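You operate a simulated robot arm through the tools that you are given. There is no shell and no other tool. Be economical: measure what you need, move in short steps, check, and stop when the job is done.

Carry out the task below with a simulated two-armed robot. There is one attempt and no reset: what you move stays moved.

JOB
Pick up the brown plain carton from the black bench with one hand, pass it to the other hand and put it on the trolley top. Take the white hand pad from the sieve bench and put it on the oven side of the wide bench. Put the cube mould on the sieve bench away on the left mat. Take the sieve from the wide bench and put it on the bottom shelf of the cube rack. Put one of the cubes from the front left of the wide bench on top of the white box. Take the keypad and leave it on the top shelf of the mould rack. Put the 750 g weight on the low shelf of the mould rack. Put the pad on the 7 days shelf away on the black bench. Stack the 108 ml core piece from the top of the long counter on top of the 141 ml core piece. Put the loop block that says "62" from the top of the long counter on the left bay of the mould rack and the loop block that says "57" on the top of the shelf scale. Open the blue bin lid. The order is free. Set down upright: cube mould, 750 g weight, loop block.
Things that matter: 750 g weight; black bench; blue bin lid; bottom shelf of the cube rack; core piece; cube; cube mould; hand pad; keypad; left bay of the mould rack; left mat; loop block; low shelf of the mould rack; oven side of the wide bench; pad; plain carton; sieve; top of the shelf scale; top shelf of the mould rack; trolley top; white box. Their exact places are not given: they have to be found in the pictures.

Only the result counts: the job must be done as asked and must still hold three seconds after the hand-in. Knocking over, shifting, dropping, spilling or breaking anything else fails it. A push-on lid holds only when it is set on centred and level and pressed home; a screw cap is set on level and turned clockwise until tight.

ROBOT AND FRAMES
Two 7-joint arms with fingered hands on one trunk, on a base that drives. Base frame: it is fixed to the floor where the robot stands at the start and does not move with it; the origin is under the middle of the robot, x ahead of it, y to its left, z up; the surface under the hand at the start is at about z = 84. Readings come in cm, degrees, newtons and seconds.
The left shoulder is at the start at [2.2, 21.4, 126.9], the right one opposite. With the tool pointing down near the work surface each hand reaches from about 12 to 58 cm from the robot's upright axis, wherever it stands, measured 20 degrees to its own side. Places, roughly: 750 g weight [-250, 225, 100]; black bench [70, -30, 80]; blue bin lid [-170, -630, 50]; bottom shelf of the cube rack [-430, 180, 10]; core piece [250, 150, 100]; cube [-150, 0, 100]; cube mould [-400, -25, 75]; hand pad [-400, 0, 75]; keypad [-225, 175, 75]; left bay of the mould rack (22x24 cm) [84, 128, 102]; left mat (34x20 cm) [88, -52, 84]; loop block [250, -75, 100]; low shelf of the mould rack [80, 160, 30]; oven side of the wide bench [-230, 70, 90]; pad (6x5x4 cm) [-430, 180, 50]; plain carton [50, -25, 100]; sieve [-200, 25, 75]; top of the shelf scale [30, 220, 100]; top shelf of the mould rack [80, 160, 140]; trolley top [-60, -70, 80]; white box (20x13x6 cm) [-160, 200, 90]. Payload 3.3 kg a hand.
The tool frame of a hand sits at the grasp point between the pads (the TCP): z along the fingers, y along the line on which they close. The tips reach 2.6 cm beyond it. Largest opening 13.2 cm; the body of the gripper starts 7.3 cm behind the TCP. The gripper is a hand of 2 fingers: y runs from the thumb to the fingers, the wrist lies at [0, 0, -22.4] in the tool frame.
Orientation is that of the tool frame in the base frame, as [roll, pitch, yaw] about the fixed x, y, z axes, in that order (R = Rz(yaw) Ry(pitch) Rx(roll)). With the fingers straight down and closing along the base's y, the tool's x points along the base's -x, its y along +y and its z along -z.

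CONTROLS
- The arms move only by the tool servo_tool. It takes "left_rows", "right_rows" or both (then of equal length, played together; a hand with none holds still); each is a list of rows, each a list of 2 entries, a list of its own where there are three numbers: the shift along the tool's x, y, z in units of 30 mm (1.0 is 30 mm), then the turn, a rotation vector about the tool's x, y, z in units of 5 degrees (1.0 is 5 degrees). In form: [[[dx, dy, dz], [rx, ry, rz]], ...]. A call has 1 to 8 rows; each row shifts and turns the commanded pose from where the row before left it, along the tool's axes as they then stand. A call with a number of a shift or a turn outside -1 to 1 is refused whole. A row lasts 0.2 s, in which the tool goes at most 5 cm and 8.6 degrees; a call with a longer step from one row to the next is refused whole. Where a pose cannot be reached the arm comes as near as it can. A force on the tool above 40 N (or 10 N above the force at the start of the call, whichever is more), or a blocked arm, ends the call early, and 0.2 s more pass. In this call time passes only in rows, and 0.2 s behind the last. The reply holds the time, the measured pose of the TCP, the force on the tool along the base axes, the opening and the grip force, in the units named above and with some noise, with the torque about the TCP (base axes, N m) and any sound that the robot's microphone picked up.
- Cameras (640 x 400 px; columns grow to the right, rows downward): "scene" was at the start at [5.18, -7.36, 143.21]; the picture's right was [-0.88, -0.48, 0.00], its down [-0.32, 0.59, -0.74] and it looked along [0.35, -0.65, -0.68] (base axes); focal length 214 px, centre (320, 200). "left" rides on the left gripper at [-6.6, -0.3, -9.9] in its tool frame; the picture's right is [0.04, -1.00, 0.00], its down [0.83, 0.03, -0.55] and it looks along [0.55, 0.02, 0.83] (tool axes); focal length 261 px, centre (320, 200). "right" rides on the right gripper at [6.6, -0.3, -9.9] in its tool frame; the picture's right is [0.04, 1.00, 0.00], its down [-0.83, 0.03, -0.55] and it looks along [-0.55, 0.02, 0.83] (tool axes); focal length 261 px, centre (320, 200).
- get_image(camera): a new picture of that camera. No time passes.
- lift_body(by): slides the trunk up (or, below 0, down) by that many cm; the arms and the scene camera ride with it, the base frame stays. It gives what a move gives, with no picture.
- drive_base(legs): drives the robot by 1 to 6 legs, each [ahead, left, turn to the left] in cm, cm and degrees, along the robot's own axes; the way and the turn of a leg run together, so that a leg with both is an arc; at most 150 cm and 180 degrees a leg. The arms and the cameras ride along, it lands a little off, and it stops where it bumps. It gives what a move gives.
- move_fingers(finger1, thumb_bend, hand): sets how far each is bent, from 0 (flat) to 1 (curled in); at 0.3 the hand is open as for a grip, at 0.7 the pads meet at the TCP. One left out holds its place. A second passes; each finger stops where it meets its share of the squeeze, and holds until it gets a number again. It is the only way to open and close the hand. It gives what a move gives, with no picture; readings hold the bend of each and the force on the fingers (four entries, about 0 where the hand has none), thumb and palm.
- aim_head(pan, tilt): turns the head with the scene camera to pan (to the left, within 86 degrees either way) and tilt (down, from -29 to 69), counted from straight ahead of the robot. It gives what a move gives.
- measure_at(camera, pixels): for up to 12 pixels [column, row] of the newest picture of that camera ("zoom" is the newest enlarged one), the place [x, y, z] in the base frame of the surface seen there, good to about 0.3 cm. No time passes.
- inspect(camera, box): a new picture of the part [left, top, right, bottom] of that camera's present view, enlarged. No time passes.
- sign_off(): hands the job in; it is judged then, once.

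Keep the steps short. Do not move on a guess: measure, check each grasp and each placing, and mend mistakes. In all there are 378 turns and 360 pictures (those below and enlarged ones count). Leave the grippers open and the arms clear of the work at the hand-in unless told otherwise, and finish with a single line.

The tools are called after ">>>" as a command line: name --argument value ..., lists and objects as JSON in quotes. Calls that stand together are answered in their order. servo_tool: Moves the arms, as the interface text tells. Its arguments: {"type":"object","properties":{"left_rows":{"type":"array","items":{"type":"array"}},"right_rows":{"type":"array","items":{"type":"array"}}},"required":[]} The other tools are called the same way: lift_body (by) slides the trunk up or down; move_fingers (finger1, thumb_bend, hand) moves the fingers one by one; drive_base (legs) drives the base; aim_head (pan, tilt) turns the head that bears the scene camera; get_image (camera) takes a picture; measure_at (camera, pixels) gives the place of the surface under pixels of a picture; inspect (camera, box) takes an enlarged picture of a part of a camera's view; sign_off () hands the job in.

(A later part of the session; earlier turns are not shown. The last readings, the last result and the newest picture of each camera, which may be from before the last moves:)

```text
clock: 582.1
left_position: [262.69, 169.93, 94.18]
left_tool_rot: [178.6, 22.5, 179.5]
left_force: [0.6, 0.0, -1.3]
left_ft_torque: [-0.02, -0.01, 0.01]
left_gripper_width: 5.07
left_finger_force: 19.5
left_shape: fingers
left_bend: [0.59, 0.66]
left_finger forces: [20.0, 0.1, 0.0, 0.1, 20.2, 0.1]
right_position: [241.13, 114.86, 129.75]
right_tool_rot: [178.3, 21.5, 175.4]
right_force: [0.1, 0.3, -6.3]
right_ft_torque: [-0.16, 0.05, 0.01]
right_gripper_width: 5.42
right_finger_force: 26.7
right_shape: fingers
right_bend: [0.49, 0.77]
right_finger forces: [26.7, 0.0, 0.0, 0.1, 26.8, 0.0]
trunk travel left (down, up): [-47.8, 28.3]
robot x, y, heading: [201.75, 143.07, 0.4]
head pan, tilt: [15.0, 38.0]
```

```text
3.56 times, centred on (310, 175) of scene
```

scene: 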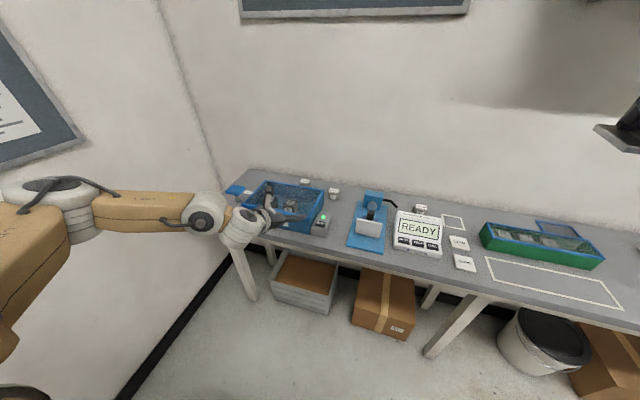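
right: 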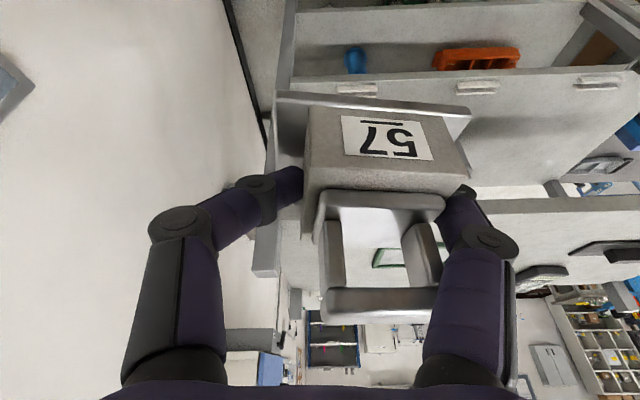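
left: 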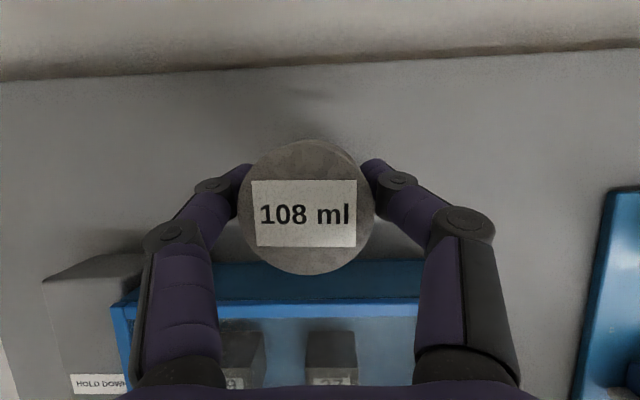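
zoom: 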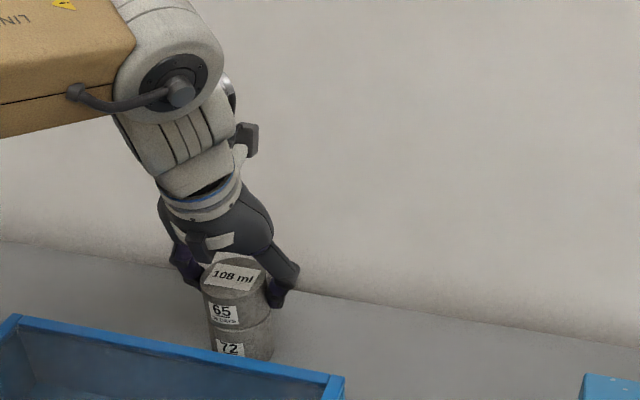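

Stacking contact is close; lower slightly more, then release.

>>> lift_body --by -0.3

>>> move_fingers --hand "left" --finger1 0.5 --thumb_bend 0.56

>>> move_fingers --hand "left" --finger1 0.36 --thumb_bend 0.38

>>> lift_body --by 25

>>> get_image --camera "left"

>>> inspect --camera "scene" --box '[220, 150, 380, 250]'

```text
clock: 582.7
left_position: [262.86, 169.82, 93.95]
left_tool_rot: [178.8, 22.5, 179.6]
left_force: [0.8, -0.3, 3.8]
left_ft_torque: [0.16, -0.01, 0.0]
left_gripper_width: 5.11
left_finger_force: 20.3
left_shape: fingers
left_bend: [0.59, 0.66]
left_finger forces: [19.9, 0.0, 0.0, 0.0, 20.1, 0.0]
right_position: [241.06, 114.8, 129.47]
right_tool_rot: [178.3, 21.5, 175.5]
right_force: [0.6, 0.1, -6.1]
right_ft_torque: [-0.17, 0.03, 0.01]
right_gripper_width: 5.42
right_finger_force: 27.3
right_shape: fingers
right_bend: [0.49, 0.77]
right_finger forces: [26.9, 0.0, 0.1, 0.0, 26.8, 0.0]
trunk travel left (down, up): [-47.5, 28.6]
robot x, y, heading: [202.05, 143.3, 0.1]
head pan, tilt: [15.0, 38.0]
```

```text
clock: 583.7
left_position: [262.75, 169.82, 93.89]
left_tool_rot: [178.7, 22.4, 179.4]
left_force: [0.6, 0.3, 0.6]
left_ft_torque: [0.02, -0.01, 0.02]
left_gripper_width: 5.75
left_finger_force: 0.9
left_shape: fingers
left_bend: [0.49, 0.56]
left_finger forces: [0.6, 0.1, 0.0, 0.0, 0.1, 0.1]
right_position: [241.1, 114.85, 129.49]
right_tool_rot: [178.2, 21.5, 175.4]
right_force: [0.1, 0.3, -6.4]
right_ft_torque: [-0.14, 0.04, 0.0]
right_gripper_width: 5.4
right_finger_force: 26.8
right_shape: fingers
right_bend: [0.49, 0.77]
right_finger forces: [26.8, 0.1, 0.0, 0.1, 26.8, 0.0]
trunk travel left (down, up): [-47.5, 28.6]
robot x, y, heading: [201.75, 143.29, 0.1]
head pan, tilt: [15.0, 38.0]
```

```text
clock: 584.7
left_position: [262.72, 169.87, 93.89]
left_tool_rot: [178.8, 22.4, 179.6]
left_force: [1.1, -0.3, 0.8]
left_ft_torque: [0.03, -0.03, -0.01]
left_gripper_width: 10.99
left_finger_force: 0.1
left_shape: fingers
left_bend: [0.36, 0.38]
left_finger forces: [0.0, 0.1, 0.0, 0.0, 0.0, 0.0]
right_position: [241.11, 114.88, 129.51]
right_tool_rot: [178.2, 21.6, 175.4]
right_force: [-0.2, 0.2, -6.5]
right_ft_torque: [-0.13, 0.04, 0.0]
right_gripper_width: 5.4
right_finger_force: 26.7
right_shape: fingers
right_bend: [0.49, 0.77]
right_finger forces: [26.7, 0.0, 0.0, 0.1, 26.7, 0.0]
trunk travel left (down, up): [-47.5, 28.6]
robot x, y, heading: [201.92, 142.98, 0.3]
head pan, tilt: [15.0, 38.0]
```

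```text
clock: 587.2
left_position: [262.66, 169.77, 118.92]
left_tool_rot: [178.8, 22.4, 179.5]
left_force: [0.4, 0.3, -0.6]
left_ft_torque: [0.0, 0.02, -0.01]
left_gripper_width: 11.0
left_finger_force: 0.1
left_shape: fingers
left_bend: [0.36, 0.38]
left_finger forces: [0.0, 0.1, 0.0, 0.0, 0.0, 0.0]
right_position: [241.03, 114.94, 154.37]
right_tool_rot: [178.2, 21.5, 175.5]
right_force: [0.3, -0.1, -6.5]
right_ft_torque: [-0.17, 0.01, 0.01]
right_gripper_width: 5.45
right_finger_force: 26.8
right_shape: fingers
right_bend: [0.49, 0.77]
right_finger forces: [26.8, 0.0, 0.0, 0.1, 26.8, 0.1]
trunk travel left (down, up): [-72.5, 3.6]
robot x, y, heading: [201.85, 143.17, -0.0]
head pan, tilt: [15.0, 38.0]
```

```text
116 pictures are left
```

left: 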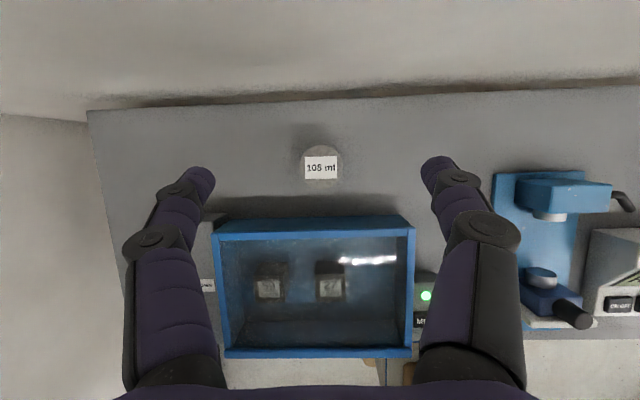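

```text
4.00 times, centred on (300, 200) of scene
```

zoom: 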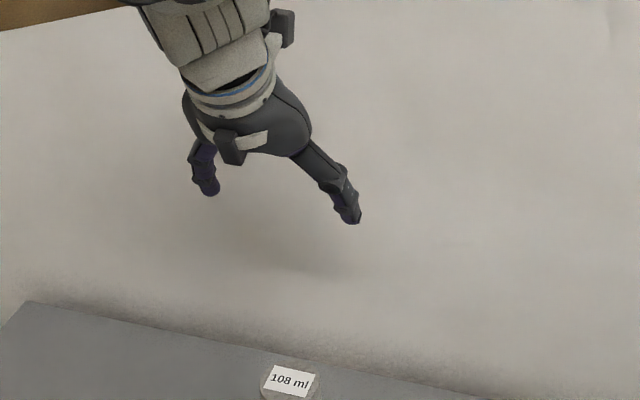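

Stacked. Now deliver block 57 to the shelf scale: retract the left arm and drive back around the black bench.

>>> drive_base --legs '[[-37, 0, 0]]'

>>> servo_tool --left_rows '[[[0.9, 0, -0.3], [0, 0.7, 0]], [[0.9, 0, -0.3], [0, 0.7, 0]], [[0.9, 0, -0.3], [0, 0.7, 0]], [[0.9, 0, -0.2], [0, 0.7, 0]], [[0.9, 0, -0.2], [0, 0.7, 0]], [[0.9, 0, 0], [0, 0.7, 0]]]'

>>> drive_base --legs '[[0, -145, 0], [0, -145, 0], [0, -58, 0], [-145, 0, 0], [-22, 0, 0]]'

>>> drive_base --legs '[[0, 145, 0], [0, 120, 0]]'

>>> aim_head --pan 50 --tilt 25

>>> get_image --camera "scene"

```text
clock: 589.6
left_position: [226.21, 169.91, 118.86]
left_tool_rot: [178.7, 22.3, 179.8]
left_force: [0.0, 0.1, 0.5]
left_ft_torque: [0.0, 0.01, 0.02]
left_gripper_width: 11.01
left_finger_force: 0.1
left_shape: fingers
left_bend: [0.36, 0.38]
left_finger forces: [0.0, 0.0, 0.0, 0.1, 0.1, 0.0]
right_position: [204.96, 114.86, 154.49]
right_tool_rot: [178.2, 21.5, 175.7]
right_force: [0.3, -1.2, -5.8]
right_ft_torque: [-0.1, 0.02, 0.02]
right_gripper_width: 5.4
right_finger_force: 26.4
right_shape: fingers
right_bend: [0.49, 0.77]
right_finger forces: [26.7, 0.0, 0.1, 0.0, 26.8, 0.0]
trunk travel left (down, up): [-72.5, 3.6]
robot x, y, heading: [165.7, 142.92, 0.6]
head pan, tilt: [15.0, 38.0]
```

```text
clock: 591.0
left_position: [209.57, 169.8, 118.72]
left_tool_rot: [178.8, 1.4, -179.9]
left_force: [0.3, 0.0, -0.2]
left_ft_torque: [-0.02, -0.03, 0.0]
left_gripper_width: 11.01
left_finger_force: 0.0
left_shape: fingers
left_bend: [0.36, 0.38]
left_finger forces: [0.0, 0.0, 0.0, 0.0, 0.0, 0.1]
right_position: [204.88, 114.87, 154.6]
right_tool_rot: [178.3, 21.5, 175.7]
right_force: [0.0, 0.4, -6.8]
right_ft_torque: [-0.14, 0.05, -0.01]
right_gripper_width: 5.42
right_finger_force: 26.8
right_shape: fingers
right_bend: [0.49, 0.77]
right_finger forces: [26.9, 0.0, 0.1, 0.0, 26.8, 0.0]
trunk travel left (down, up): [-72.5, 3.6]
robot x, y, heading: [166.04, 142.93, 0.2]
head pan, tilt: [15.0, 38.0]
```

```text
clock: 616.0
left_position: [47.42, -181.01, 118.68]
left_tool_rot: [178.8, 1.4, 178.9]
left_force: [0.2, -0.7, 0.4]
left_ft_torque: [0.03, 0.01, 0.02]
left_gripper_width: 10.97
left_finger_force: 0.1
left_shape: fingers
left_bend: [0.36, 0.38]
left_finger forces: [0.1, 0.0, 0.0, 0.0, 0.1, 0.0]
right_position: [41.37, -235.89, 154.51]
right_tool_rot: [178.3, 21.5, 174.4]
right_force: [0.6, 0.3, -6.7]
right_ft_torque: [-0.11, -0.01, -0.01]
right_gripper_width: 5.41
right_finger_force: 26.9
right_shape: fingers
right_bend: [0.49, 0.77]
right_finger forces: [26.6, 0.0, 0.1, 0.1, 26.8, 0.0]
trunk travel left (down, up): [-72.5, 3.6]
robot x, y, heading: [2.87, -206.78, -0.7]
head pan, tilt: [15.0, 38.0]
```

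```text
clock: 629.0
left_position: [45.65, 86.59, 118.65]
left_tool_rot: [178.8, 1.5, -179.0]
left_force: [0.0, -0.1, -0.1]
left_ft_torque: [0.02, 0.01, -0.03]
left_gripper_width: 10.98
left_finger_force: 0.0
left_shape: fingers
left_bend: [0.36, 0.38]
left_finger forces: [0.1, 0.1, 0.1, 0.1, 0.0, 0.1]
right_position: [41.57, 31.39, 154.45]
right_tool_rot: [178.2, 21.5, 176.4]
right_force: [0.0, 0.3, -6.9]
right_ft_torque: [-0.12, 0.01, -0.03]
right_gripper_width: 5.41
right_finger_force: 26.7
right_shape: fingers
right_bend: [0.49, 0.77]
right_finger forces: [26.8, 0.0, 0.0, 0.1, 26.7, 0.0]
trunk travel left (down, up): [-72.5, 3.6]
robot x, y, heading: [2.1, 58.97, 1.2]
head pan, tilt: [15.0, 38.0]
```

```text
clock: 630.0
left_position: [45.69, 86.6, 118.67]
left_tool_rot: [178.8, 1.4, -179.1]
left_force: [-0.1, -0.2, 0.3]
left_ft_torque: [0.0, 0.0, 0.03]
left_gripper_width: 10.99
left_finger_force: 0.0
left_shape: fingers
left_bend: [0.36, 0.38]
left_finger forces: [0.0, 0.1, 0.0, 0.0, 0.0, 0.0]
right_position: [41.57, 31.42, 154.58]
right_tool_rot: [178.2, 21.4, 176.4]
right_force: [-0.2, -0.5, -6.4]
right_ft_torque: [-0.14, 0.01, -0.01]
right_gripper_width: 5.41
right_finger_force: 26.4
right_shape: fingers
right_bend: [0.49, 0.77]
right_finger forces: [26.8, 0.0, 0.1, 0.0, 26.7, 0.0]
trunk travel left (down, up): [-72.5, 3.6]
robot x, y, heading: [2.31, 58.98, 1.1]
head pan, tilt: [50.0, 25.0]
```

```text
114 pictures are left
```

scene: 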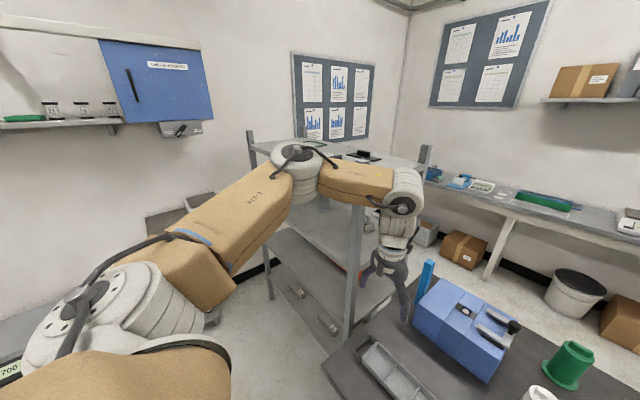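

>>> drive_base --legs '[[0, 0, 89], [95, 0, 0]]'

>>> aim_head --pan -20 --tilt 40

>>> get_image --camera "scene"

```text
clock: 638.7
left_position: [-21.6, 199.89, 118.72]
left_tool_rot: [178.7, 1.4, -91.7]
left_force: [0.4, -0.3, 0.0]
left_ft_torque: [0.0, -0.04, 0.0]
left_gripper_width: 11.0
left_finger_force: 0.1
left_shape: fingers
left_bend: [0.36, 0.38]
left_finger forces: [0.0, 0.0, 0.1, 0.1, 0.0, 0.1]
right_position: [33.24, 193.34, 154.37]
right_tool_rot: [178.2, 21.4, -96.1]
right_force: [1.0, -0.3, -6.8]
right_ft_torque: [-0.01, -0.17, -0.02]
right_gripper_width: 5.36
right_finger_force: 26.4
right_shape: fingers
right_bend: [0.49, 0.77]
right_finger forces: [26.3, 0.0, 0.0, 0.1, 26.4, 0.0]
trunk travel left (down, up): [-72.5, 3.6]
robot x, y, heading: [3.89, 154.78, 88.5]
head pan, tilt: [50.0, 25.0]
```

```text
clock: 640.1
left_position: [-21.58, 199.8, 118.74]
left_tool_rot: [178.8, 1.5, -91.7]
left_force: [0.2, -0.4, -0.3]
left_ft_torque: [-0.01, 0.01, 0.01]
left_gripper_width: 10.99
left_finger_force: 0.1
left_shape: fingers
left_bend: [0.36, 0.38]
left_finger forces: [0.0, 0.0, 0.0, 0.0, 0.1, 0.1]
right_position: [33.19, 193.32, 154.45]
right_tool_rot: [178.3, 21.4, -96.2]
right_force: [0.3, 0.1, -6.5]
right_ft_torque: [-0.06, -0.16, 0.0]
right_gripper_width: 5.4
right_finger_force: 25.9
right_shape: fingers
right_bend: [0.49, 0.77]
right_finger forces: [26.3, 0.0, 0.1, 0.0, 26.4, 0.0]
trunk travel left (down, up): [-72.5, 3.6]
robot x, y, heading: [3.56, 155.07, 88.7]
head pan, tilt: [-20.0, 40.0]
```

```text
113 pictures are left
```

scene: 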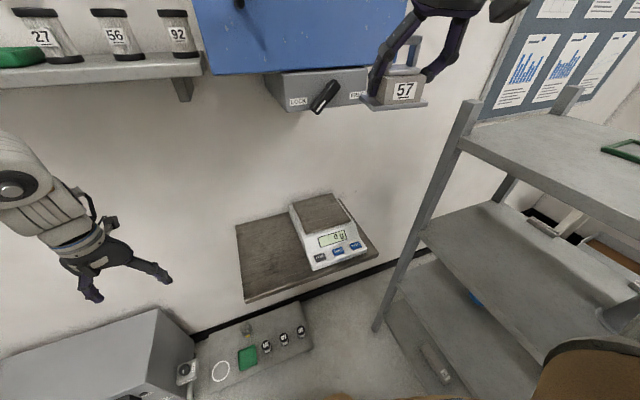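

>>> measure_at --camera "scene" --pixels '[[322, 212], [296, 203], [338, 196], [350, 222], [308, 232], [335, 240], [345, 80], [310, 95], [400, 90], [380, 100]]'

>>> inspect --camera "scene" --box '[220, 50, 460, 290]'

```text
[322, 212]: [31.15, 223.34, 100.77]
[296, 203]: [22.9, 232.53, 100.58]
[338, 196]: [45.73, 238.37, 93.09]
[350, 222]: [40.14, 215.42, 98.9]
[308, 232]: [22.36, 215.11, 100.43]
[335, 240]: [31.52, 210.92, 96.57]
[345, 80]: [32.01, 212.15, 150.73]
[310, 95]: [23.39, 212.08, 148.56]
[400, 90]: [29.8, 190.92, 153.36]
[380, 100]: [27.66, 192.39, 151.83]
```

```text
1.67 times, centred on (340, 170) of scene
```

zoom: 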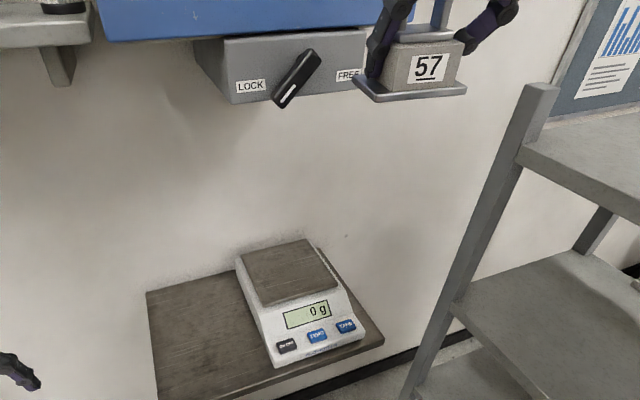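

Pan centre (31.2,223.7), z 100.8. Retract the left arm, lower to just above pan height, then advance under the cabinet.

>>> servo_tool --left_rows '[[[0.8, 0, -0.6], [0, 0, 0]], [[0.8, 0, -0.6], [0, 0, 0]], [[0.8, 0, -0.6], [0, 0, 0]], [[0.8, 0, -0.6], [0, 0, 0]], [[0.8, 0, -0.6], [0, 0, 0]], [[0.8, 0, -0.6], [0, 0, 0]]]'

>>> lift_body --by -39.5

>>> get_image --camera "scene"

>>> measure_at --camera "scene" --pixels '[[100, 330], [60, 380], [200, 330]]'

```text
clock: 641.5
left_position: [-21.9, 185.13, 129.3]
left_tool_rot: [178.9, 1.6, -91.6]
left_force: [0.1, 0.3, -0.5]
left_ft_torque: [-0.01, 0.01, -0.02]
left_gripper_width: 10.99
left_finger_force: 0.1
left_shape: fingers
left_bend: [0.36, 0.38]
left_finger forces: [0.1, 0.1, 0.1, 0.0, 0.1, 0.0]
right_position: [33.25, 193.19, 154.63]
right_tool_rot: [178.3, 21.4, -96.2]
right_force: [0.1, -1.1, -6.6]
right_ft_torque: [-0.04, -0.12, 0.0]
right_gripper_width: 5.4
right_finger_force: 26.4
right_shape: fingers
right_bend: [0.49, 0.77]
right_finger forces: [26.4, 0.0, 0.0, 0.1, 26.5, 0.1]
trunk travel left (down, up): [-72.5, 3.6]
robot x, y, heading: [3.91, 155.1, 88.5]
head pan, tilt: [-20.0, 40.0]
```

```text
clock: 645.3
left_position: [-21.83, 185.16, 89.56]
left_tool_rot: [178.8, 1.4, -91.7]
left_force: [-0.1, 0.0, 0.3]
left_ft_torque: [-0.02, -0.02, 0.0]
left_gripper_width: 11.0
left_finger_force: 0.1
left_shape: fingers
left_bend: [0.36, 0.38]
left_finger forces: [0.0, 0.0, 0.0, 0.0, 0.1, 0.1]
right_position: [33.34, 194.77, 113.05]
right_tool_rot: [178.4, 18.6, -96.1]
right_force: [-1.0, 0.0, -6.8]
right_ft_torque: [-0.03, -0.14, 0.02]
right_gripper_width: 5.41
right_finger_force: 26.4
right_shape: fingers
right_bend: [0.49, 0.77]
right_finger forces: [26.5, 0.0, 0.0, 0.1, 26.4, 0.0]
trunk travel left (down, up): [-33.0, 43.1]
robot x, y, heading: [3.89, 154.99, 88.7]
head pan, tilt: [-20.0, 40.0]
```

```text
111 pictures are left
```

scene: 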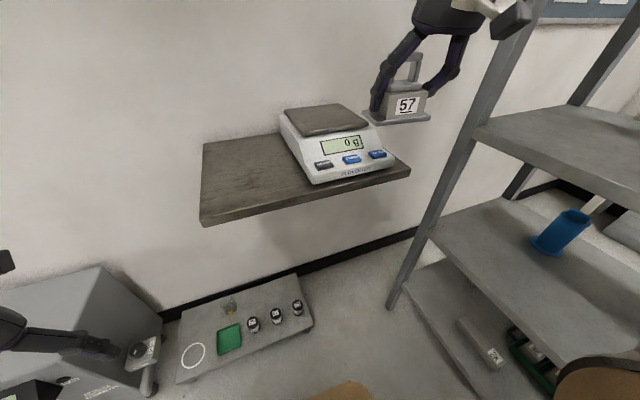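

```text
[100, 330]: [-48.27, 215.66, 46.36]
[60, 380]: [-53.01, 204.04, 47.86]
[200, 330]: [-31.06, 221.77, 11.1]
```

>>> servo_tool --right_rows '[[[0, 0, 0], [0, -1, 0]], [[0, 0, 0], [0, 0, 0]]]'

>>> drive_base --legs '[[28.5, 0, 0]]'

>>> get_image --camera "right"

>>> inspect --camera "scene" --box '[220, 50, 460, 220]'

```text
clock: 645.9
left_position: [-21.8, 185.24, 89.69]
left_tool_rot: [178.8, 1.5, -91.7]
left_force: [1.5, -0.3, 0.5]
left_ft_torque: [0.01, 0.01, -0.01]
left_gripper_width: 11.01
left_finger_force: 0.0
left_shape: fingers
left_bend: [0.36, 0.38]
left_finger forces: [0.0, 0.0, 0.0, 0.1, 0.0, 0.1]
right_position: [33.64, 195.48, 113.5]
right_tool_rot: [178.3, 23.3, -96.2]
right_force: [-1.3, -0.2, -7.0]
right_ft_torque: [0.0, -0.13, -0.01]
right_gripper_width: 5.41
right_finger_force: 26.7
right_shape: fingers
right_bend: [0.49, 0.77]
right_finger forces: [26.6, 0.0, 0.0, 0.0, 26.5, 0.0]
right hand out of reach, approached as far as the arm can: row 1
trunk travel left (down, up): [-33.0, 43.1]
robot x, y, heading: [3.98, 154.99, 88.7]
head pan, tilt: [-20.0, 40.0]
```

```text
clock: 647.7
left_position: [-21.46, 206.39, 89.65]
left_tool_rot: [178.8, 1.4, -91.5]
left_force: [0.5, 0.1, -0.3]
left_ft_torque: [-0.02, 0.04, 0.03]
left_gripper_width: 11.0
left_finger_force: 0.3
left_shape: fingers
left_bend: [0.36, 0.38]
left_finger forces: [0.1, 0.0, 0.0, 0.0, 0.0, 0.0]
right_position: [34.0, 216.89, 113.37]
right_tool_rot: [178.3, 23.1, -96.0]
right_force: [0.7, 1.1, -6.5]
right_ft_torque: [-0.03, -0.15, 0.01]
right_gripper_width: 5.43
right_finger_force: 26.9
right_shape: fingers
right_bend: [0.49, 0.77]
right_finger forces: [26.6, 0.0, 0.0, 0.0, 26.7, 0.0]
trunk travel left (down, up): [-33.0, 43.1]
robot x, y, heading: [4.45, 176.25, 88.9]
head pan, tilt: [-20.0, 40.0]
stopped in leg 1: the robot was blocked; the commanded pose is now the measured one
```

```text
110 pictures are left
```

right: 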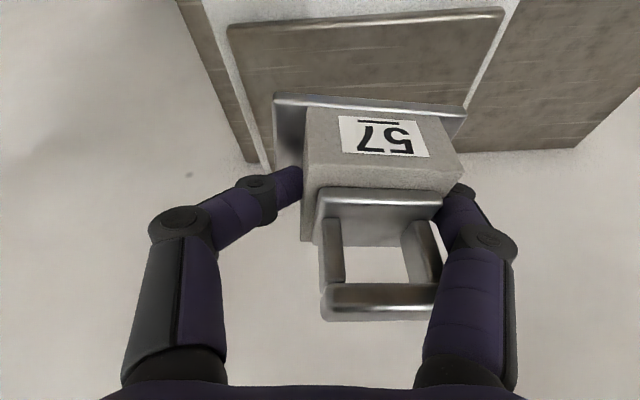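

```text
2.35 times, centred on (340, 135) of scene
```

zoom: 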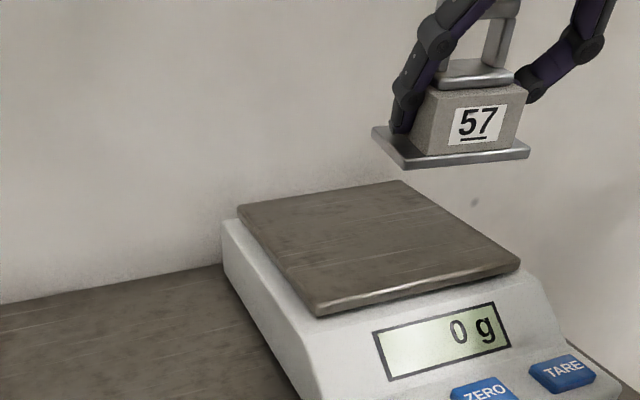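

>>> measure_at --camera "zoom" --pixels '[[478, 122], [378, 132], [408, 165], [525, 152], [400, 185], [515, 268], [240, 210], [318, 308]]'

>>> measure_at --camera "scene" --pixels '[[20, 330], [130, 345]]'

>>> servo_tool --right_rows '[[[-0.5, 0, 0.22], [0, 0, 0]], [[-0.5, 0, 0.22], [0, 0, 0]], [[-0.5, 0, 0.22], [0, 0, 0]], [[0, 0, 0], [0, 0, 0]]]'

```text
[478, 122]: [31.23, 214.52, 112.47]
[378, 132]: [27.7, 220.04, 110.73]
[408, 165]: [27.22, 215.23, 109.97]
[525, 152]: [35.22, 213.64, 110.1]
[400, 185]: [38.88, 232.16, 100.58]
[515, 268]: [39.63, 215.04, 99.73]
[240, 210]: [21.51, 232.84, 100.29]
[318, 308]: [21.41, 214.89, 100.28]
```

```text
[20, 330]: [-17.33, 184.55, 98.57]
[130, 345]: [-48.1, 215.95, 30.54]
```

```text
clock: 648.7
left_position: [-21.41, 206.53, 89.6]
left_tool_rot: [178.8, 1.3, -91.4]
left_force: [0.7, 0.1, 0.7]
left_ft_torque: [0.02, 0.01, 0.03]
left_gripper_width: 11.01
left_finger_force: 0.1
left_shape: fingers
left_bend: [0.36, 0.38]
left_finger forces: [0.0, 0.0, 0.1, 0.0, 0.0, 0.1]
right_position: [34.47, 221.76, 113.53]
right_tool_rot: [178.2, 23.1, -96.0]
right_force: [-0.2, 0.0, -7.0]
right_ft_torque: [-0.01, -0.16, -0.01]
right_gripper_width: 5.41
right_finger_force: 26.3
right_shape: fingers
right_bend: [0.49, 0.77]
right_finger forces: [26.8, 0.0, 0.0, 0.1, 26.7, 0.0]
trunk travel left (down, up): [-33.0, 43.1]
robot x, y, heading: [4.47, 176.56, 88.8]
head pan, tilt: [-20.0, 40.0]
```

>>> lift_body --by -8

>>> lift_body --by -0.5

>>> inspect --camera "scene" --box '[220, 50, 460, 220]'

```text
clock: 649.9
left_position: [-21.44, 206.48, 81.55]
left_tool_rot: [178.7, 1.3, -91.5]
left_force: [0.0, 0.0, 0.3]
left_ft_torque: [-0.02, 0.0, -0.02]
left_gripper_width: 11.0
left_finger_force: 0.0
left_shape: fingers
left_bend: [0.36, 0.38]
left_finger forces: [0.0, 0.1, 0.0, 0.0, 0.1, 0.0]
right_position: [34.57, 221.75, 105.39]
right_tool_rot: [178.4, 23.3, -96.0]
right_force: [-0.2, 0.4, -7.1]
right_ft_torque: [-0.03, -0.14, 0.02]
right_gripper_width: 5.42
right_finger_force: 26.7
right_shape: fingers
right_bend: [0.49, 0.77]
right_finger forces: [26.8, 0.0, 0.0, 0.1, 26.7, 0.1]
trunk travel left (down, up): [-25.0, 51.1]
robot x, y, heading: [4.48, 176.53, 88.8]
head pan, tilt: [-20.0, 40.0]
```

```text
clock: 650.4
left_position: [-21.4, 206.62, 81.08]
left_tool_rot: [178.8, 1.4, -91.4]
left_force: [0.5, -0.7, -0.4]
left_ft_torque: [0.0, -0.01, -0.01]
left_gripper_width: 11.03
left_finger_force: 0.0
left_shape: fingers
left_bend: [0.36, 0.38]
left_finger forces: [0.0, 0.0, 0.0, 0.0, 0.0, 0.0]
right_position: [34.45, 221.83, 104.86]
right_tool_rot: [178.3, 23.2, -96.0]
right_force: [-0.6, 0.1, -7.0]
right_ft_torque: [-0.05, -0.15, 0.03]
right_gripper_width: 5.41
right_finger_force: 26.5
right_shape: fingers
right_bend: [0.49, 0.77]
right_finger forces: [26.9, 0.1, 0.1, 0.0, 26.7, 0.1]
trunk travel left (down, up): [-24.5, 51.6]
robot x, y, heading: [4.3, 176.63, 88.8]
head pan, tilt: [-20.0, 40.0]
```

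```text
2.35 times, centred on (340, 135) of scene
```

zoom: 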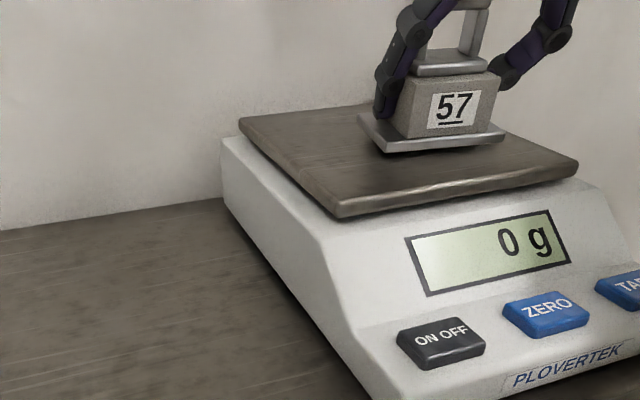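

>>> lift_body --by -0.4

>>> lift_body --by -0.3

>>> lift_body --by -0.3

```text
clock: 651.0
left_position: [-21.49, 206.54, 80.68]
left_tool_rot: [178.8, 1.3, -91.6]
left_force: [-0.2, 0.1, -1.0]
left_ft_torque: [0.04, 0.01, 0.02]
left_gripper_width: 11.02
left_finger_force: 0.2
left_shape: fingers
left_bend: [0.36, 0.38]
left_finger forces: [0.1, 0.0, 0.0, 0.1, 0.0, 0.0]
right_position: [34.46, 221.8, 104.57]
right_tool_rot: [178.4, 23.2, -96.1]
right_force: [-0.4, 0.4, -6.5]
right_ft_torque: [-0.03, -0.14, 0.04]
right_gripper_width: 5.4
right_finger_force: 26.7
right_shape: fingers
right_bend: [0.49, 0.77]
right_finger forces: [26.9, 0.0, 0.0, 0.1, 26.7, 0.0]
trunk travel left (down, up): [-24.1, 52.0]
robot x, y, heading: [4.52, 176.29, 88.9]
head pan, tilt: [-20.0, 40.0]
```

```text
clock: 651.5
left_position: [-21.4, 206.5, 80.38]
left_tool_rot: [178.7, 1.5, -91.6]
left_force: [-0.1, -0.2, -0.7]
left_ft_torque: [0.01, -0.02, 0.01]
left_gripper_width: 11.02
left_finger_force: 0.0
left_shape: fingers
left_bend: [0.36, 0.38]
left_finger forces: [0.0, 0.0, 0.0, 0.1, 0.1, 0.0]
right_position: [34.58, 221.79, 104.24]
right_tool_rot: [178.2, 23.3, -96.2]
right_force: [0.8, 2.9, -0.8]
right_ft_torque: [-0.02, 0.21, -0.11]
right_gripper_width: 5.38
right_finger_force: 26.3
right_shape: fingers
right_bend: [0.49, 0.77]
right_finger forces: [26.6, 0.1, 0.0, 0.1, 26.7, 0.0]
trunk travel left (down, up): [-23.8, 52.3]
robot x, y, heading: [4.16, 176.5, 88.8]
head pan, tilt: [-20.0, 40.0]
```

```text
clock: 652.0
left_position: [-21.3, 206.48, 80.0]
left_tool_rot: [178.8, 1.5, -91.5]
left_force: [0.4, -0.4, -0.3]
left_ft_torque: [0.01, -0.04, 0.01]
left_gripper_width: 11.01
left_finger_force: 0.0
left_shape: fingers
left_bend: [0.36, 0.38]
left_finger forces: [0.0, 0.0, 0.1, 0.0, 0.1, 0.0]
right_position: [34.49, 221.77, 104.05]
right_tool_rot: [178.3, 23.4, -96.1]
right_force: [3.9, 4.5, 12.1]
right_ft_torque: [0.13, 0.66, -0.21]
right_gripper_width: 5.41
right_finger_force: 26.6
right_shape: fingers
right_bend: [0.49, 0.77]
right_finger forces: [25.8, 0.0, 0.1, 0.0, 27.8, 0.0]
trunk travel left (down, up): [-23.5, 52.6]
robot x, y, heading: [4.53, 176.3, 88.7]
head pan, tilt: [-20.0, 40.0]
```

>>> move_fingers --hand "right" --finger1 0.38 --thumb_bend 0.6

>>> move_fingers --hand "right" --finger1 0.3 --thumb_bend 0.4

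>>> get_image --camera "right"

```text
clock: 653.0
left_position: [-21.44, 206.47, 80.16]
left_tool_rot: [178.9, 1.6, -91.6]
left_force: [-0.5, 0.4, 0.2]
left_ft_torque: [-0.02, 0.03, 0.01]
left_gripper_width: 11.0
left_finger_force: 0.1
left_shape: fingers
left_bend: [0.36, 0.38]
left_finger forces: [0.1, 0.0, 0.0, 0.1, 0.1, 0.0]
right_position: [34.43, 221.53, 104.07]
right_tool_rot: [178.4, 23.5, -96.0]
right_force: [-1.6, -0.4, 23.1]
right_ft_torque: [0.11, -0.31, -0.03]
right_gripper_width: 6.19
right_finger_force: 12.4
right_shape: fingers
right_bend: [0.38, 0.64]
right_finger forces: [0.9, 0.0, 0.0, 0.1, 23.9, 0.1]
trunk travel left (down, up): [-23.5, 52.6]
robot x, y, heading: [4.62, 176.36, 89.0]
head pan, tilt: [-20.0, 40.0]
```

```text
clock: 654.0
left_position: [-21.43, 206.4, 80.12]
left_tool_rot: [178.9, 1.4, -91.5]
left_force: [-0.6, 0.1, -0.6]
left_ft_torque: [0.02, 0.02, 0.01]
left_gripper_width: 11.0
left_finger_force: 0.1
left_shape: fingers
left_bend: [0.36, 0.38]
left_finger forces: [0.1, 0.1, 0.0, 0.1, 0.1, 0.0]
right_position: [34.56, 221.74, 104.05]
right_tool_rot: [178.3, 23.2, -96.0]
right_force: [0.0, 0.5, 0.4]
right_ft_torque: [-0.02, -0.02, 0.0]
right_gripper_width: 11.68
right_finger_force: 0.0
right_shape: fingers
right_bend: [0.3, 0.4]
right_finger forces: [0.0, 0.1, 0.1, 0.1, 0.0, 0.0]
trunk travel left (down, up): [-23.5, 52.6]
robot x, y, heading: [4.62, 176.48, 88.8]
head pan, tilt: [-20.0, 40.0]
```

```text
107 pictures are left
```

right: 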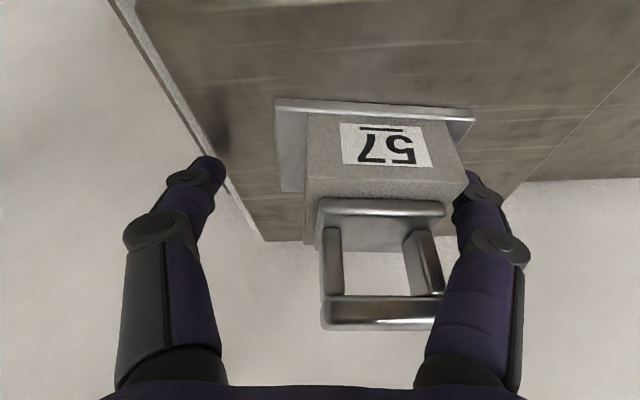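

>>> servo_tool --right_rows '[[[0, 0.35, 0], [0, 0, 0]], [[0, 0.3, -0.2], [0, 0, 0]], [[0, 0, -0.8], [0, 0, 0]], [[0, 0, -0.8], [0, 0, 0]], [[0, 0, -0.8], [0, 0, 0]], [[0, 0, -0.5], [0, 0, 0]]]'

>>> drive_base --legs '[[-30, 0, 0]]'

>>> lift_body --by 35

>>> get_image --camera "scene"

```text
clock: 655.4
left_position: [-21.46, 206.28, 80.11]
left_tool_rot: [178.9, 1.4, -91.5]
left_force: [-0.3, 1.0, 0.1]
left_ft_torque: [-0.01, 0.03, 0.0]
left_gripper_width: 11.0
left_finger_force: 0.1
left_shape: fingers
left_bend: [0.36, 0.38]
left_finger forces: [0.1, 0.0, 0.0, 0.0, 0.0, 0.1]
right_position: [33.75, 222.87, 108.53]
right_tool_rot: [178.3, 23.6, -96.1]
right_force: [0.4, -1.2, 0.8]
right_ft_torque: [0.01, 0.0, 0.02]
right_gripper_width: 11.68
right_finger_force: 0.0
right_shape: fingers
right_bend: [0.3, 0.4]
right_finger forces: [0.0, 0.1, 0.0, 0.0, 0.0, 0.1]
right hand out of reach, approached as far as the arm can: row 3, 4, 5, 6
trunk travel left (down, up): [-23.5, 52.6]
robot x, y, heading: [4.24, 176.5, 88.7]
head pan, tilt: [-20.0, 40.0]
```

```text
clock: 657.4
left_position: [-22.16, 176.08, 80.14]
left_tool_rot: [178.9, 1.5, -90.9]
left_force: [-1.1, 0.6, 0.6]
left_ft_torque: [0.02, 0.0, 0.02]
left_gripper_width: 10.99
left_finger_force: 0.0
left_shape: fingers
left_bend: [0.36, 0.38]
left_finger forces: [0.0, 0.0, 0.0, 0.1, 0.0, 0.0]
right_position: [32.85, 192.93, 108.58]
right_tool_rot: [178.2, 23.7, -95.7]
right_force: [0.5, -0.5, 1.0]
right_ft_torque: [-0.01, -0.01, -0.02]
right_gripper_width: 11.67
right_finger_force: 0.1
right_shape: fingers
right_bend: [0.3, 0.4]
right_finger forces: [0.1, 0.1, 0.0, 0.0, 0.0, 0.1]
trunk travel left (down, up): [-23.5, 52.6]
robot x, y, heading: [3.94, 146.24, 89.1]
head pan, tilt: [-20.0, 40.0]
```

```text
clock: 660.9
left_position: [-22.27, 176.11, 115.18]
left_tool_rot: [178.9, 1.5, -91.0]
left_force: [-0.5, -0.3, -0.1]
left_ft_torque: [-0.02, 0.0, 0.03]
left_gripper_width: 11.0
left_finger_force: 0.0
left_shape: fingers
left_bend: [0.36, 0.38]
left_finger forces: [0.0, 0.0, 0.1, 0.0, 0.0, 0.0]
right_position: [32.9, 188.38, 148.88]
right_tool_rot: [177.4, 30.8, -96.0]
right_force: [0.0, -0.5, -0.4]
right_ft_torque: [-0.01, 0.02, 0.0]
right_gripper_width: 11.64
right_finger_force: 0.1
right_shape: fingers
right_bend: [0.3, 0.4]
right_finger forces: [0.0, 0.1, 0.1, 0.0, 0.1, 0.1]
trunk travel left (down, up): [-58.5, 17.6]
robot x, y, heading: [3.82, 146.08, 89.3]
head pan, tilt: [-20.0, 40.0]
```

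```text
106 pictures are left
```

scene: 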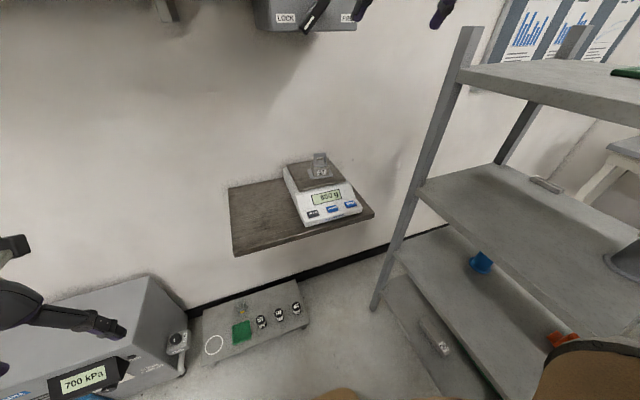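

Block 57 rests on the scale (reads 650 g). Turn to −x and look for the dropped weight.

>>> drive_base --legs '[[-25, 0, 0], [0, 0, 91], [90, 0, 0]]'

>>> aim_head --pan -20 --tilt 20

>>> inspect --camera "scene" --box '[200, 100, 520, 300]'

```text
clock: 670.8
left_position: [-115.09, 95.18, 114.98]
left_tool_rot: [178.8, 1.4, -0.1]
left_force: [-0.5, -0.1, 0.9]
left_ft_torque: [-0.03, 0.01, -0.01]
left_gripper_width: 11.0
left_finger_force: 0.1
left_shape: fingers
left_bend: [0.36, 0.38]
left_finger forces: [0.1, 0.0, 0.0, 0.0, 0.0, 0.0]
right_position: [-128.26, 150.05, 148.76]
right_tool_rot: [177.4, 30.8, -5.0]
right_force: [1.2, -0.1, 0.3]
right_ft_torque: [-0.02, -0.02, -0.03]
right_gripper_width: 11.67
right_finger_force: 0.1
right_shape: fingers
right_bend: [0.3, 0.4]
right_finger forces: [0.1, 0.1, 0.0, 0.0, 0.0, 0.1]
trunk travel left (down, up): [-58.5, 17.6]
robot x, y, heading: [-85.62, 121.79, -179.7]
head pan, tilt: [-20.0, 40.0]
```

```text
clock: 671.6
left_position: [-115.05, 95.13, 115.08]
left_tool_rot: [178.9, 1.4, -0.2]
left_force: [-0.1, 0.2, -0.4]
left_ft_torque: [-0.04, 0.01, 0.02]
left_gripper_width: 11.0
left_finger_force: 0.0
left_shape: fingers
left_bend: [0.36, 0.38]
left_finger forces: [0.1, 0.0, 0.0, 0.1, 0.1, 0.0]
right_position: [-128.25, 150.08, 148.85]
right_tool_rot: [177.4, 30.8, -5.0]
right_force: [0.0, 0.1, -1.2]
right_ft_torque: [0.0, 0.01, -0.02]
right_gripper_width: 11.66
right_finger_force: 0.0
right_shape: fingers
right_bend: [0.3, 0.4]
right_finger forces: [0.0, 0.1, 0.0, 0.1, 0.0, 0.1]
trunk travel left (down, up): [-58.5, 17.6]
robot x, y, heading: [-85.57, 121.97, -179.8]
head pan, tilt: [-20.0, 20.0]
```

```text
2.00 times, centred on (360, 200) of scene
```

zoom: 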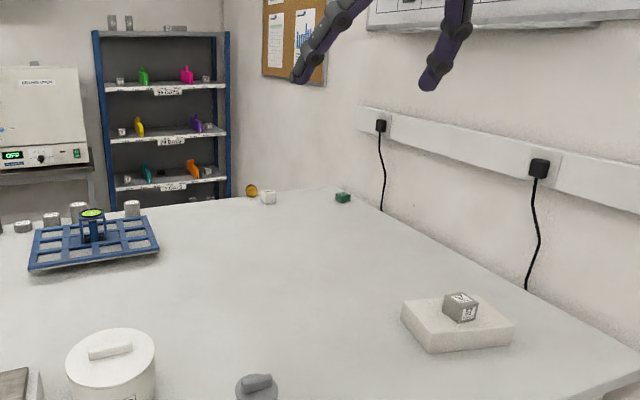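

>>> inspect --camera "scene" --box '[290, 175, 390, 225]'

>>> measure_at --camera "zoom" --pixels '[[220, 118], [245, 128], [200, 130], [285, 140], [225, 140], [580, 130], [210, 105]]'

```text
6.40 times, centred on (340, 200) of scene
```

zoom: 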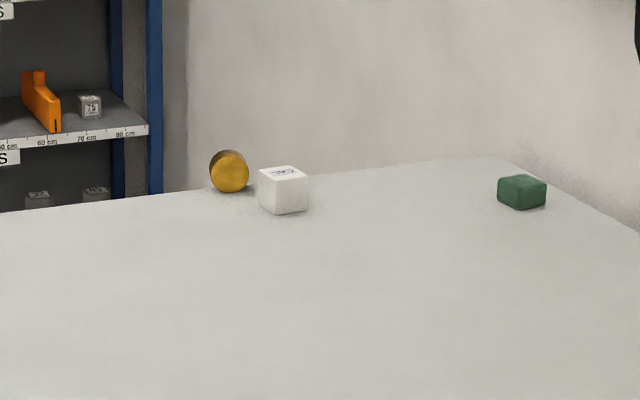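

```text
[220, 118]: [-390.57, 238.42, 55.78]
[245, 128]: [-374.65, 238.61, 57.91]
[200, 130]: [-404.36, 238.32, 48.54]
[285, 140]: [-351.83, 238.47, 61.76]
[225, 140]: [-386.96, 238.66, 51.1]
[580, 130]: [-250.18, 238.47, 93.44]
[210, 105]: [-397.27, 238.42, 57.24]
```

>>> measure_at --camera "zoom" --pixels '[[230, 172], [230, 188], [215, 175], [247, 175], [285, 195], [285, 172], [522, 190], [262, 190], [306, 190]]'

```text
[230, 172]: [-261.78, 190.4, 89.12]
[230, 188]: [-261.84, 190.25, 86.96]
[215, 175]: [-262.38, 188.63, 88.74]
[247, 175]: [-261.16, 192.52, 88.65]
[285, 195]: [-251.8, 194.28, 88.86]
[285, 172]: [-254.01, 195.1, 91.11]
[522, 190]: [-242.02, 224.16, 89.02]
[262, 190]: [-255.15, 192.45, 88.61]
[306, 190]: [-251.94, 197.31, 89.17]
```

The weight lies on its side at (−262…−268, 190), nothing else moved. On the way, look at the sieve from the bench's −y end.

>>> drive_base --legs '[[19, 0, 0], [0, 100, 0], [0, 97, 0], [93, 0, 0], [0, 0, -90]]'

>>> aim_head --pan 0 --tilt 35

>>> get_image --camera "scene"

```text
clock: 691.0
left_position: [-225.68, -42.5, 115.13]
left_tool_rot: [178.9, 1.4, -91.3]
left_force: [0.2, -0.2, -0.2]
left_ft_torque: [0.01, -0.01, 0.0]
left_gripper_width: 10.98
left_finger_force: 0.1
left_shape: fingers
left_bend: [0.36, 0.38]
left_finger forces: [0.0, 0.0, 0.1, 0.0, 0.0, 0.0]
right_position: [-170.52, -30.76, 148.74]
right_tool_rot: [177.3, 30.8, -96.4]
right_force: [0.0, 0.1, 0.8]
right_ft_torque: [0.02, 0.02, -0.02]
right_gripper_width: 11.66
right_finger_force: 0.1
right_shape: fingers
right_bend: [0.3, 0.4]
right_finger forces: [0.0, 0.0, 0.0, 0.0, 0.0, 0.0]
trunk travel left (down, up): [-58.5, 17.6]
robot x, y, heading: [-199.81, -72.15, 88.8]
head pan, tilt: [-20.0, 20.0]
```

```text
clock: 691.8
left_position: [-225.71, -42.48, 115.18]
left_tool_rot: [178.9, 1.4, -91.4]
left_force: [0.8, -0.8, 0.2]
left_ft_torque: [-0.02, 0.04, 0.04]
left_gripper_width: 10.98
left_finger_force: 0.1
left_shape: fingers
left_bend: [0.36, 0.38]
left_finger forces: [0.0, 0.0, 0.1, 0.1, 0.0, 0.0]
right_position: [-170.52, -30.55, 148.83]
right_tool_rot: [177.5, 30.7, -96.4]
right_force: [-0.2, 0.1, -0.8]
right_ft_torque: [-0.02, -0.01, -0.01]
right_gripper_width: 11.68
right_finger_force: 0.0
right_shape: fingers
right_bend: [0.3, 0.4]
right_finger forces: [0.0, 0.0, 0.1, 0.0, 0.1, 0.0]
trunk travel left (down, up): [-58.5, 17.6]
robot x, y, heading: [-199.67, -72.39, 88.9]
head pan, tilt: [0.0, 35.0]
```

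```text
103 pictures are left
```

scene: 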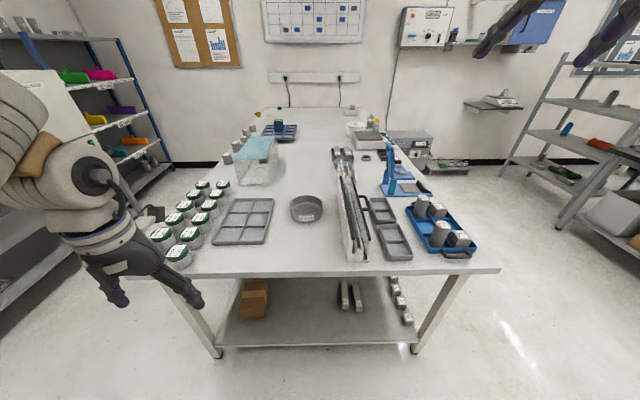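

>>> inspect --camera "scene" --box '[230, 170, 390, 280]'

>>> measure_at --camera "zoom" --pixels '[[240, 140], [375, 140], [308, 105], [308, 185], [310, 150], [308, 205], [200, 130], [230, 180], [440, 150], [440, 270], [310, 345]]'

```text
3.64 times, centred on (310, 225) of scene
```

zoom: 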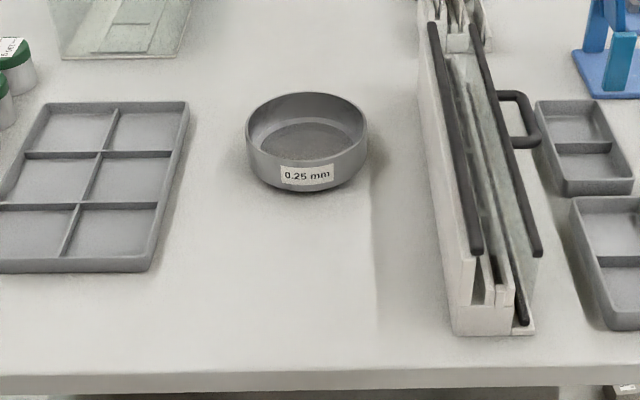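

```text
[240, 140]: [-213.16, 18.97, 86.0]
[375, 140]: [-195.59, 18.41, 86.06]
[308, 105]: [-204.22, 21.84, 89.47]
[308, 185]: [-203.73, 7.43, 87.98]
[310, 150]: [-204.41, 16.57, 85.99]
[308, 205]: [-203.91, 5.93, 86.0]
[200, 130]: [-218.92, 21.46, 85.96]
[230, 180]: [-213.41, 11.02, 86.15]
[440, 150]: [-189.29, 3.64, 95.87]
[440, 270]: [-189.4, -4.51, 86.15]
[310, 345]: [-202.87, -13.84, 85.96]
```

Sieve: centre ≈(−204,15), diameter ~15.5, rim z ~91. I will grip it across the diameter with the left hand, fingers wide, tilted 45° forward.

>>> servo_tool --left_rows '[[[-0.6, 0, 0.05], [0, -1, 0]], [[-0.6, 0, 0.1], [0, -1, 0]], [[-0.6, 0, 0.15], [0, -1, 0]], [[-0.58, 0, 0.2], [0, -1, 0]], [[-0.56, 0, 0.25], [0, -1, 0]], [[-0.54, 0, 0.3], [0, -1, 0]], [[-0.5, 0, 0.35], [0, -1, 0]], [[-0.48, 0, 0.4], [0, -1, 0]]]'

>>> move_fingers --hand "left" --finger1 0.05 --thumb_bend 0.05

>>> drive_base --legs '[[0, -21, 1.1], [24, 0, 0]]'

>>> get_image --camera "left"

```text
clock: 693.6
left_position: [-225.25, -27.76, 114.48]
left_tool_rot: [178.5, 41.5, -92.4]
left_force: [0.5, -0.2, 0.1]
left_ft_torque: [-0.02, 0.0, -0.02]
left_gripper_width: 11.0
left_finger_force: 0.0
left_shape: fingers
left_bend: [0.36, 0.38]
left_finger forces: [0.2, 0.0, 0.1, 0.0, 0.1, 0.1]
right_position: [-170.53, -30.63, 148.83]
right_tool_rot: [177.3, 30.7, -96.4]
right_force: [0.8, -0.4, -0.3]
right_ft_torque: [0.0, 0.0, 0.01]
right_gripper_width: 11.65
right_finger_force: 0.1
right_shape: fingers
right_bend: [0.3, 0.4]
right_finger forces: [0.0, 0.1, 0.0, 0.0, 0.1, 0.1]
trunk travel left (down, up): [-58.5, 17.6]
robot x, y, heading: [-199.81, -72.74, 89.1]
head pan, tilt: [0.0, 35.0]
```

```text
clock: 694.6
left_position: [-225.24, -27.78, 114.39]
left_tool_rot: [178.4, 41.4, -92.5]
left_force: [-0.4, 0.0, 0.4]
left_ft_torque: [-0.03, 0.01, -0.02]
left_gripper_width: 17.87
left_finger_force: 0.1
left_shape: fingers
left_bend: [0.05, 0.05]
left_finger forces: [0.1, 0.0, 0.1, 0.0, 0.0, 0.1]
right_position: [-170.56, -30.6, 148.77]
right_tool_rot: [177.5, 30.8, -96.4]
right_force: [0.2, 0.3, 1.0]
right_ft_torque: [0.02, -0.03, -0.01]
right_gripper_width: 11.69
right_finger_force: 0.2
right_shape: fingers
right_bend: [0.3, 0.4]
right_finger forces: [0.1, 0.1, 0.1, 0.1, 0.1, 0.1]
trunk travel left (down, up): [-58.5, 17.6]
robot x, y, heading: [-199.84, -72.31, 88.6]
head pan, tilt: [0.0, 35.0]
```

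```text
clock: 697.6
left_position: [-204.56, -4.6, 114.33]
left_tool_rot: [178.5, 41.4, -91.5]
left_force: [-0.1, 0.0, 0.5]
left_ft_torque: [0.0, -0.01, -0.02]
left_gripper_width: 17.87
left_finger_force: 0.1
left_shape: fingers
left_bend: [0.05, 0.05]
left_finger forces: [0.0, 0.0, 0.0, 0.1, 0.0, 0.0]
right_position: [-149.93, -6.5, 148.83]
right_tool_rot: [177.3, 30.8, -95.4]
right_force: [-0.8, 0.0, -0.2]
right_ft_torque: [-0.02, -0.01, -0.04]
right_gripper_width: 11.63
right_finger_force: 0.1
right_shape: fingers
right_bend: [0.3, 0.4]
right_finger forces: [0.1, 0.0, 0.0, 0.1, 0.0, 0.1]
trunk travel left (down, up): [-58.5, 17.6]
robot x, y, heading: [-178.15, -48.82, 89.8]
head pan, tilt: [0.0, 35.0]
```

```text
101 pictures are left
```

left: 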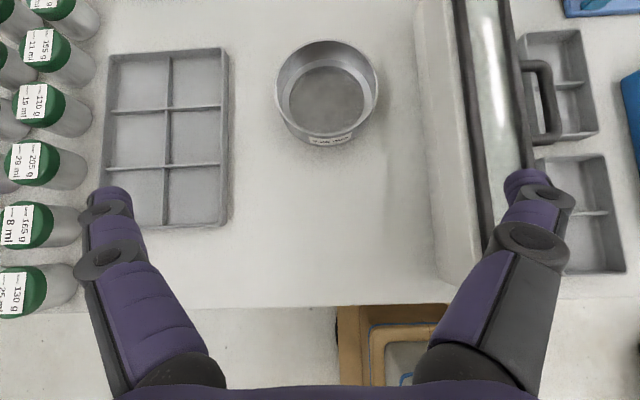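

>>> measure_at --camera "left" --pixels '[[279, 88], [376, 88], [326, 44], [326, 108], [285, 120], [320, 85], [424, 200], [440, 270], [455, 60]]'

>>> move_fingers --hand "left" --finger1 0.1 --thumb_bend 0.12

```text
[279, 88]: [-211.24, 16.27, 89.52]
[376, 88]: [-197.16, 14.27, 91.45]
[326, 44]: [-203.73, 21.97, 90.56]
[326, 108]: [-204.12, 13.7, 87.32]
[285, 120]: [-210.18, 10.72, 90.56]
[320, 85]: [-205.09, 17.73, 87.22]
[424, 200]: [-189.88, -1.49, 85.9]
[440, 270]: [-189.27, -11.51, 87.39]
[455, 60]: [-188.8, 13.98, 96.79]
```

```text
clock: 698.6
left_position: [-204.57, -4.74, 114.33]
left_tool_rot: [178.6, 41.5, -91.5]
left_force: [-1.0, 0.5, -0.2]
left_ft_torque: [0.02, -0.02, -0.02]
left_gripper_width: 17.21
left_finger_force: 0.0
left_shape: fingers
left_bend: [0.1, 0.12]
left_finger forces: [0.0, 0.0, 0.0, 0.0, 0.0, 0.0]
right_position: [-149.93, -6.58, 148.8]
right_tool_rot: [177.5, 30.9, -95.4]
right_force: [0.1, -0.4, 0.3]
right_ft_torque: [-0.05, 0.01, 0.02]
right_gripper_width: 11.69
right_finger_force: 0.1
right_shape: fingers
right_bend: [0.3, 0.4]
right_finger forces: [0.0, 0.1, 0.0, 0.0, 0.1, 0.0]
trunk travel left (down, up): [-58.5, 17.6]
robot x, y, heading: [-178.45, -49.15, 89.6]
head pan, tilt: [0.0, 35.0]
```

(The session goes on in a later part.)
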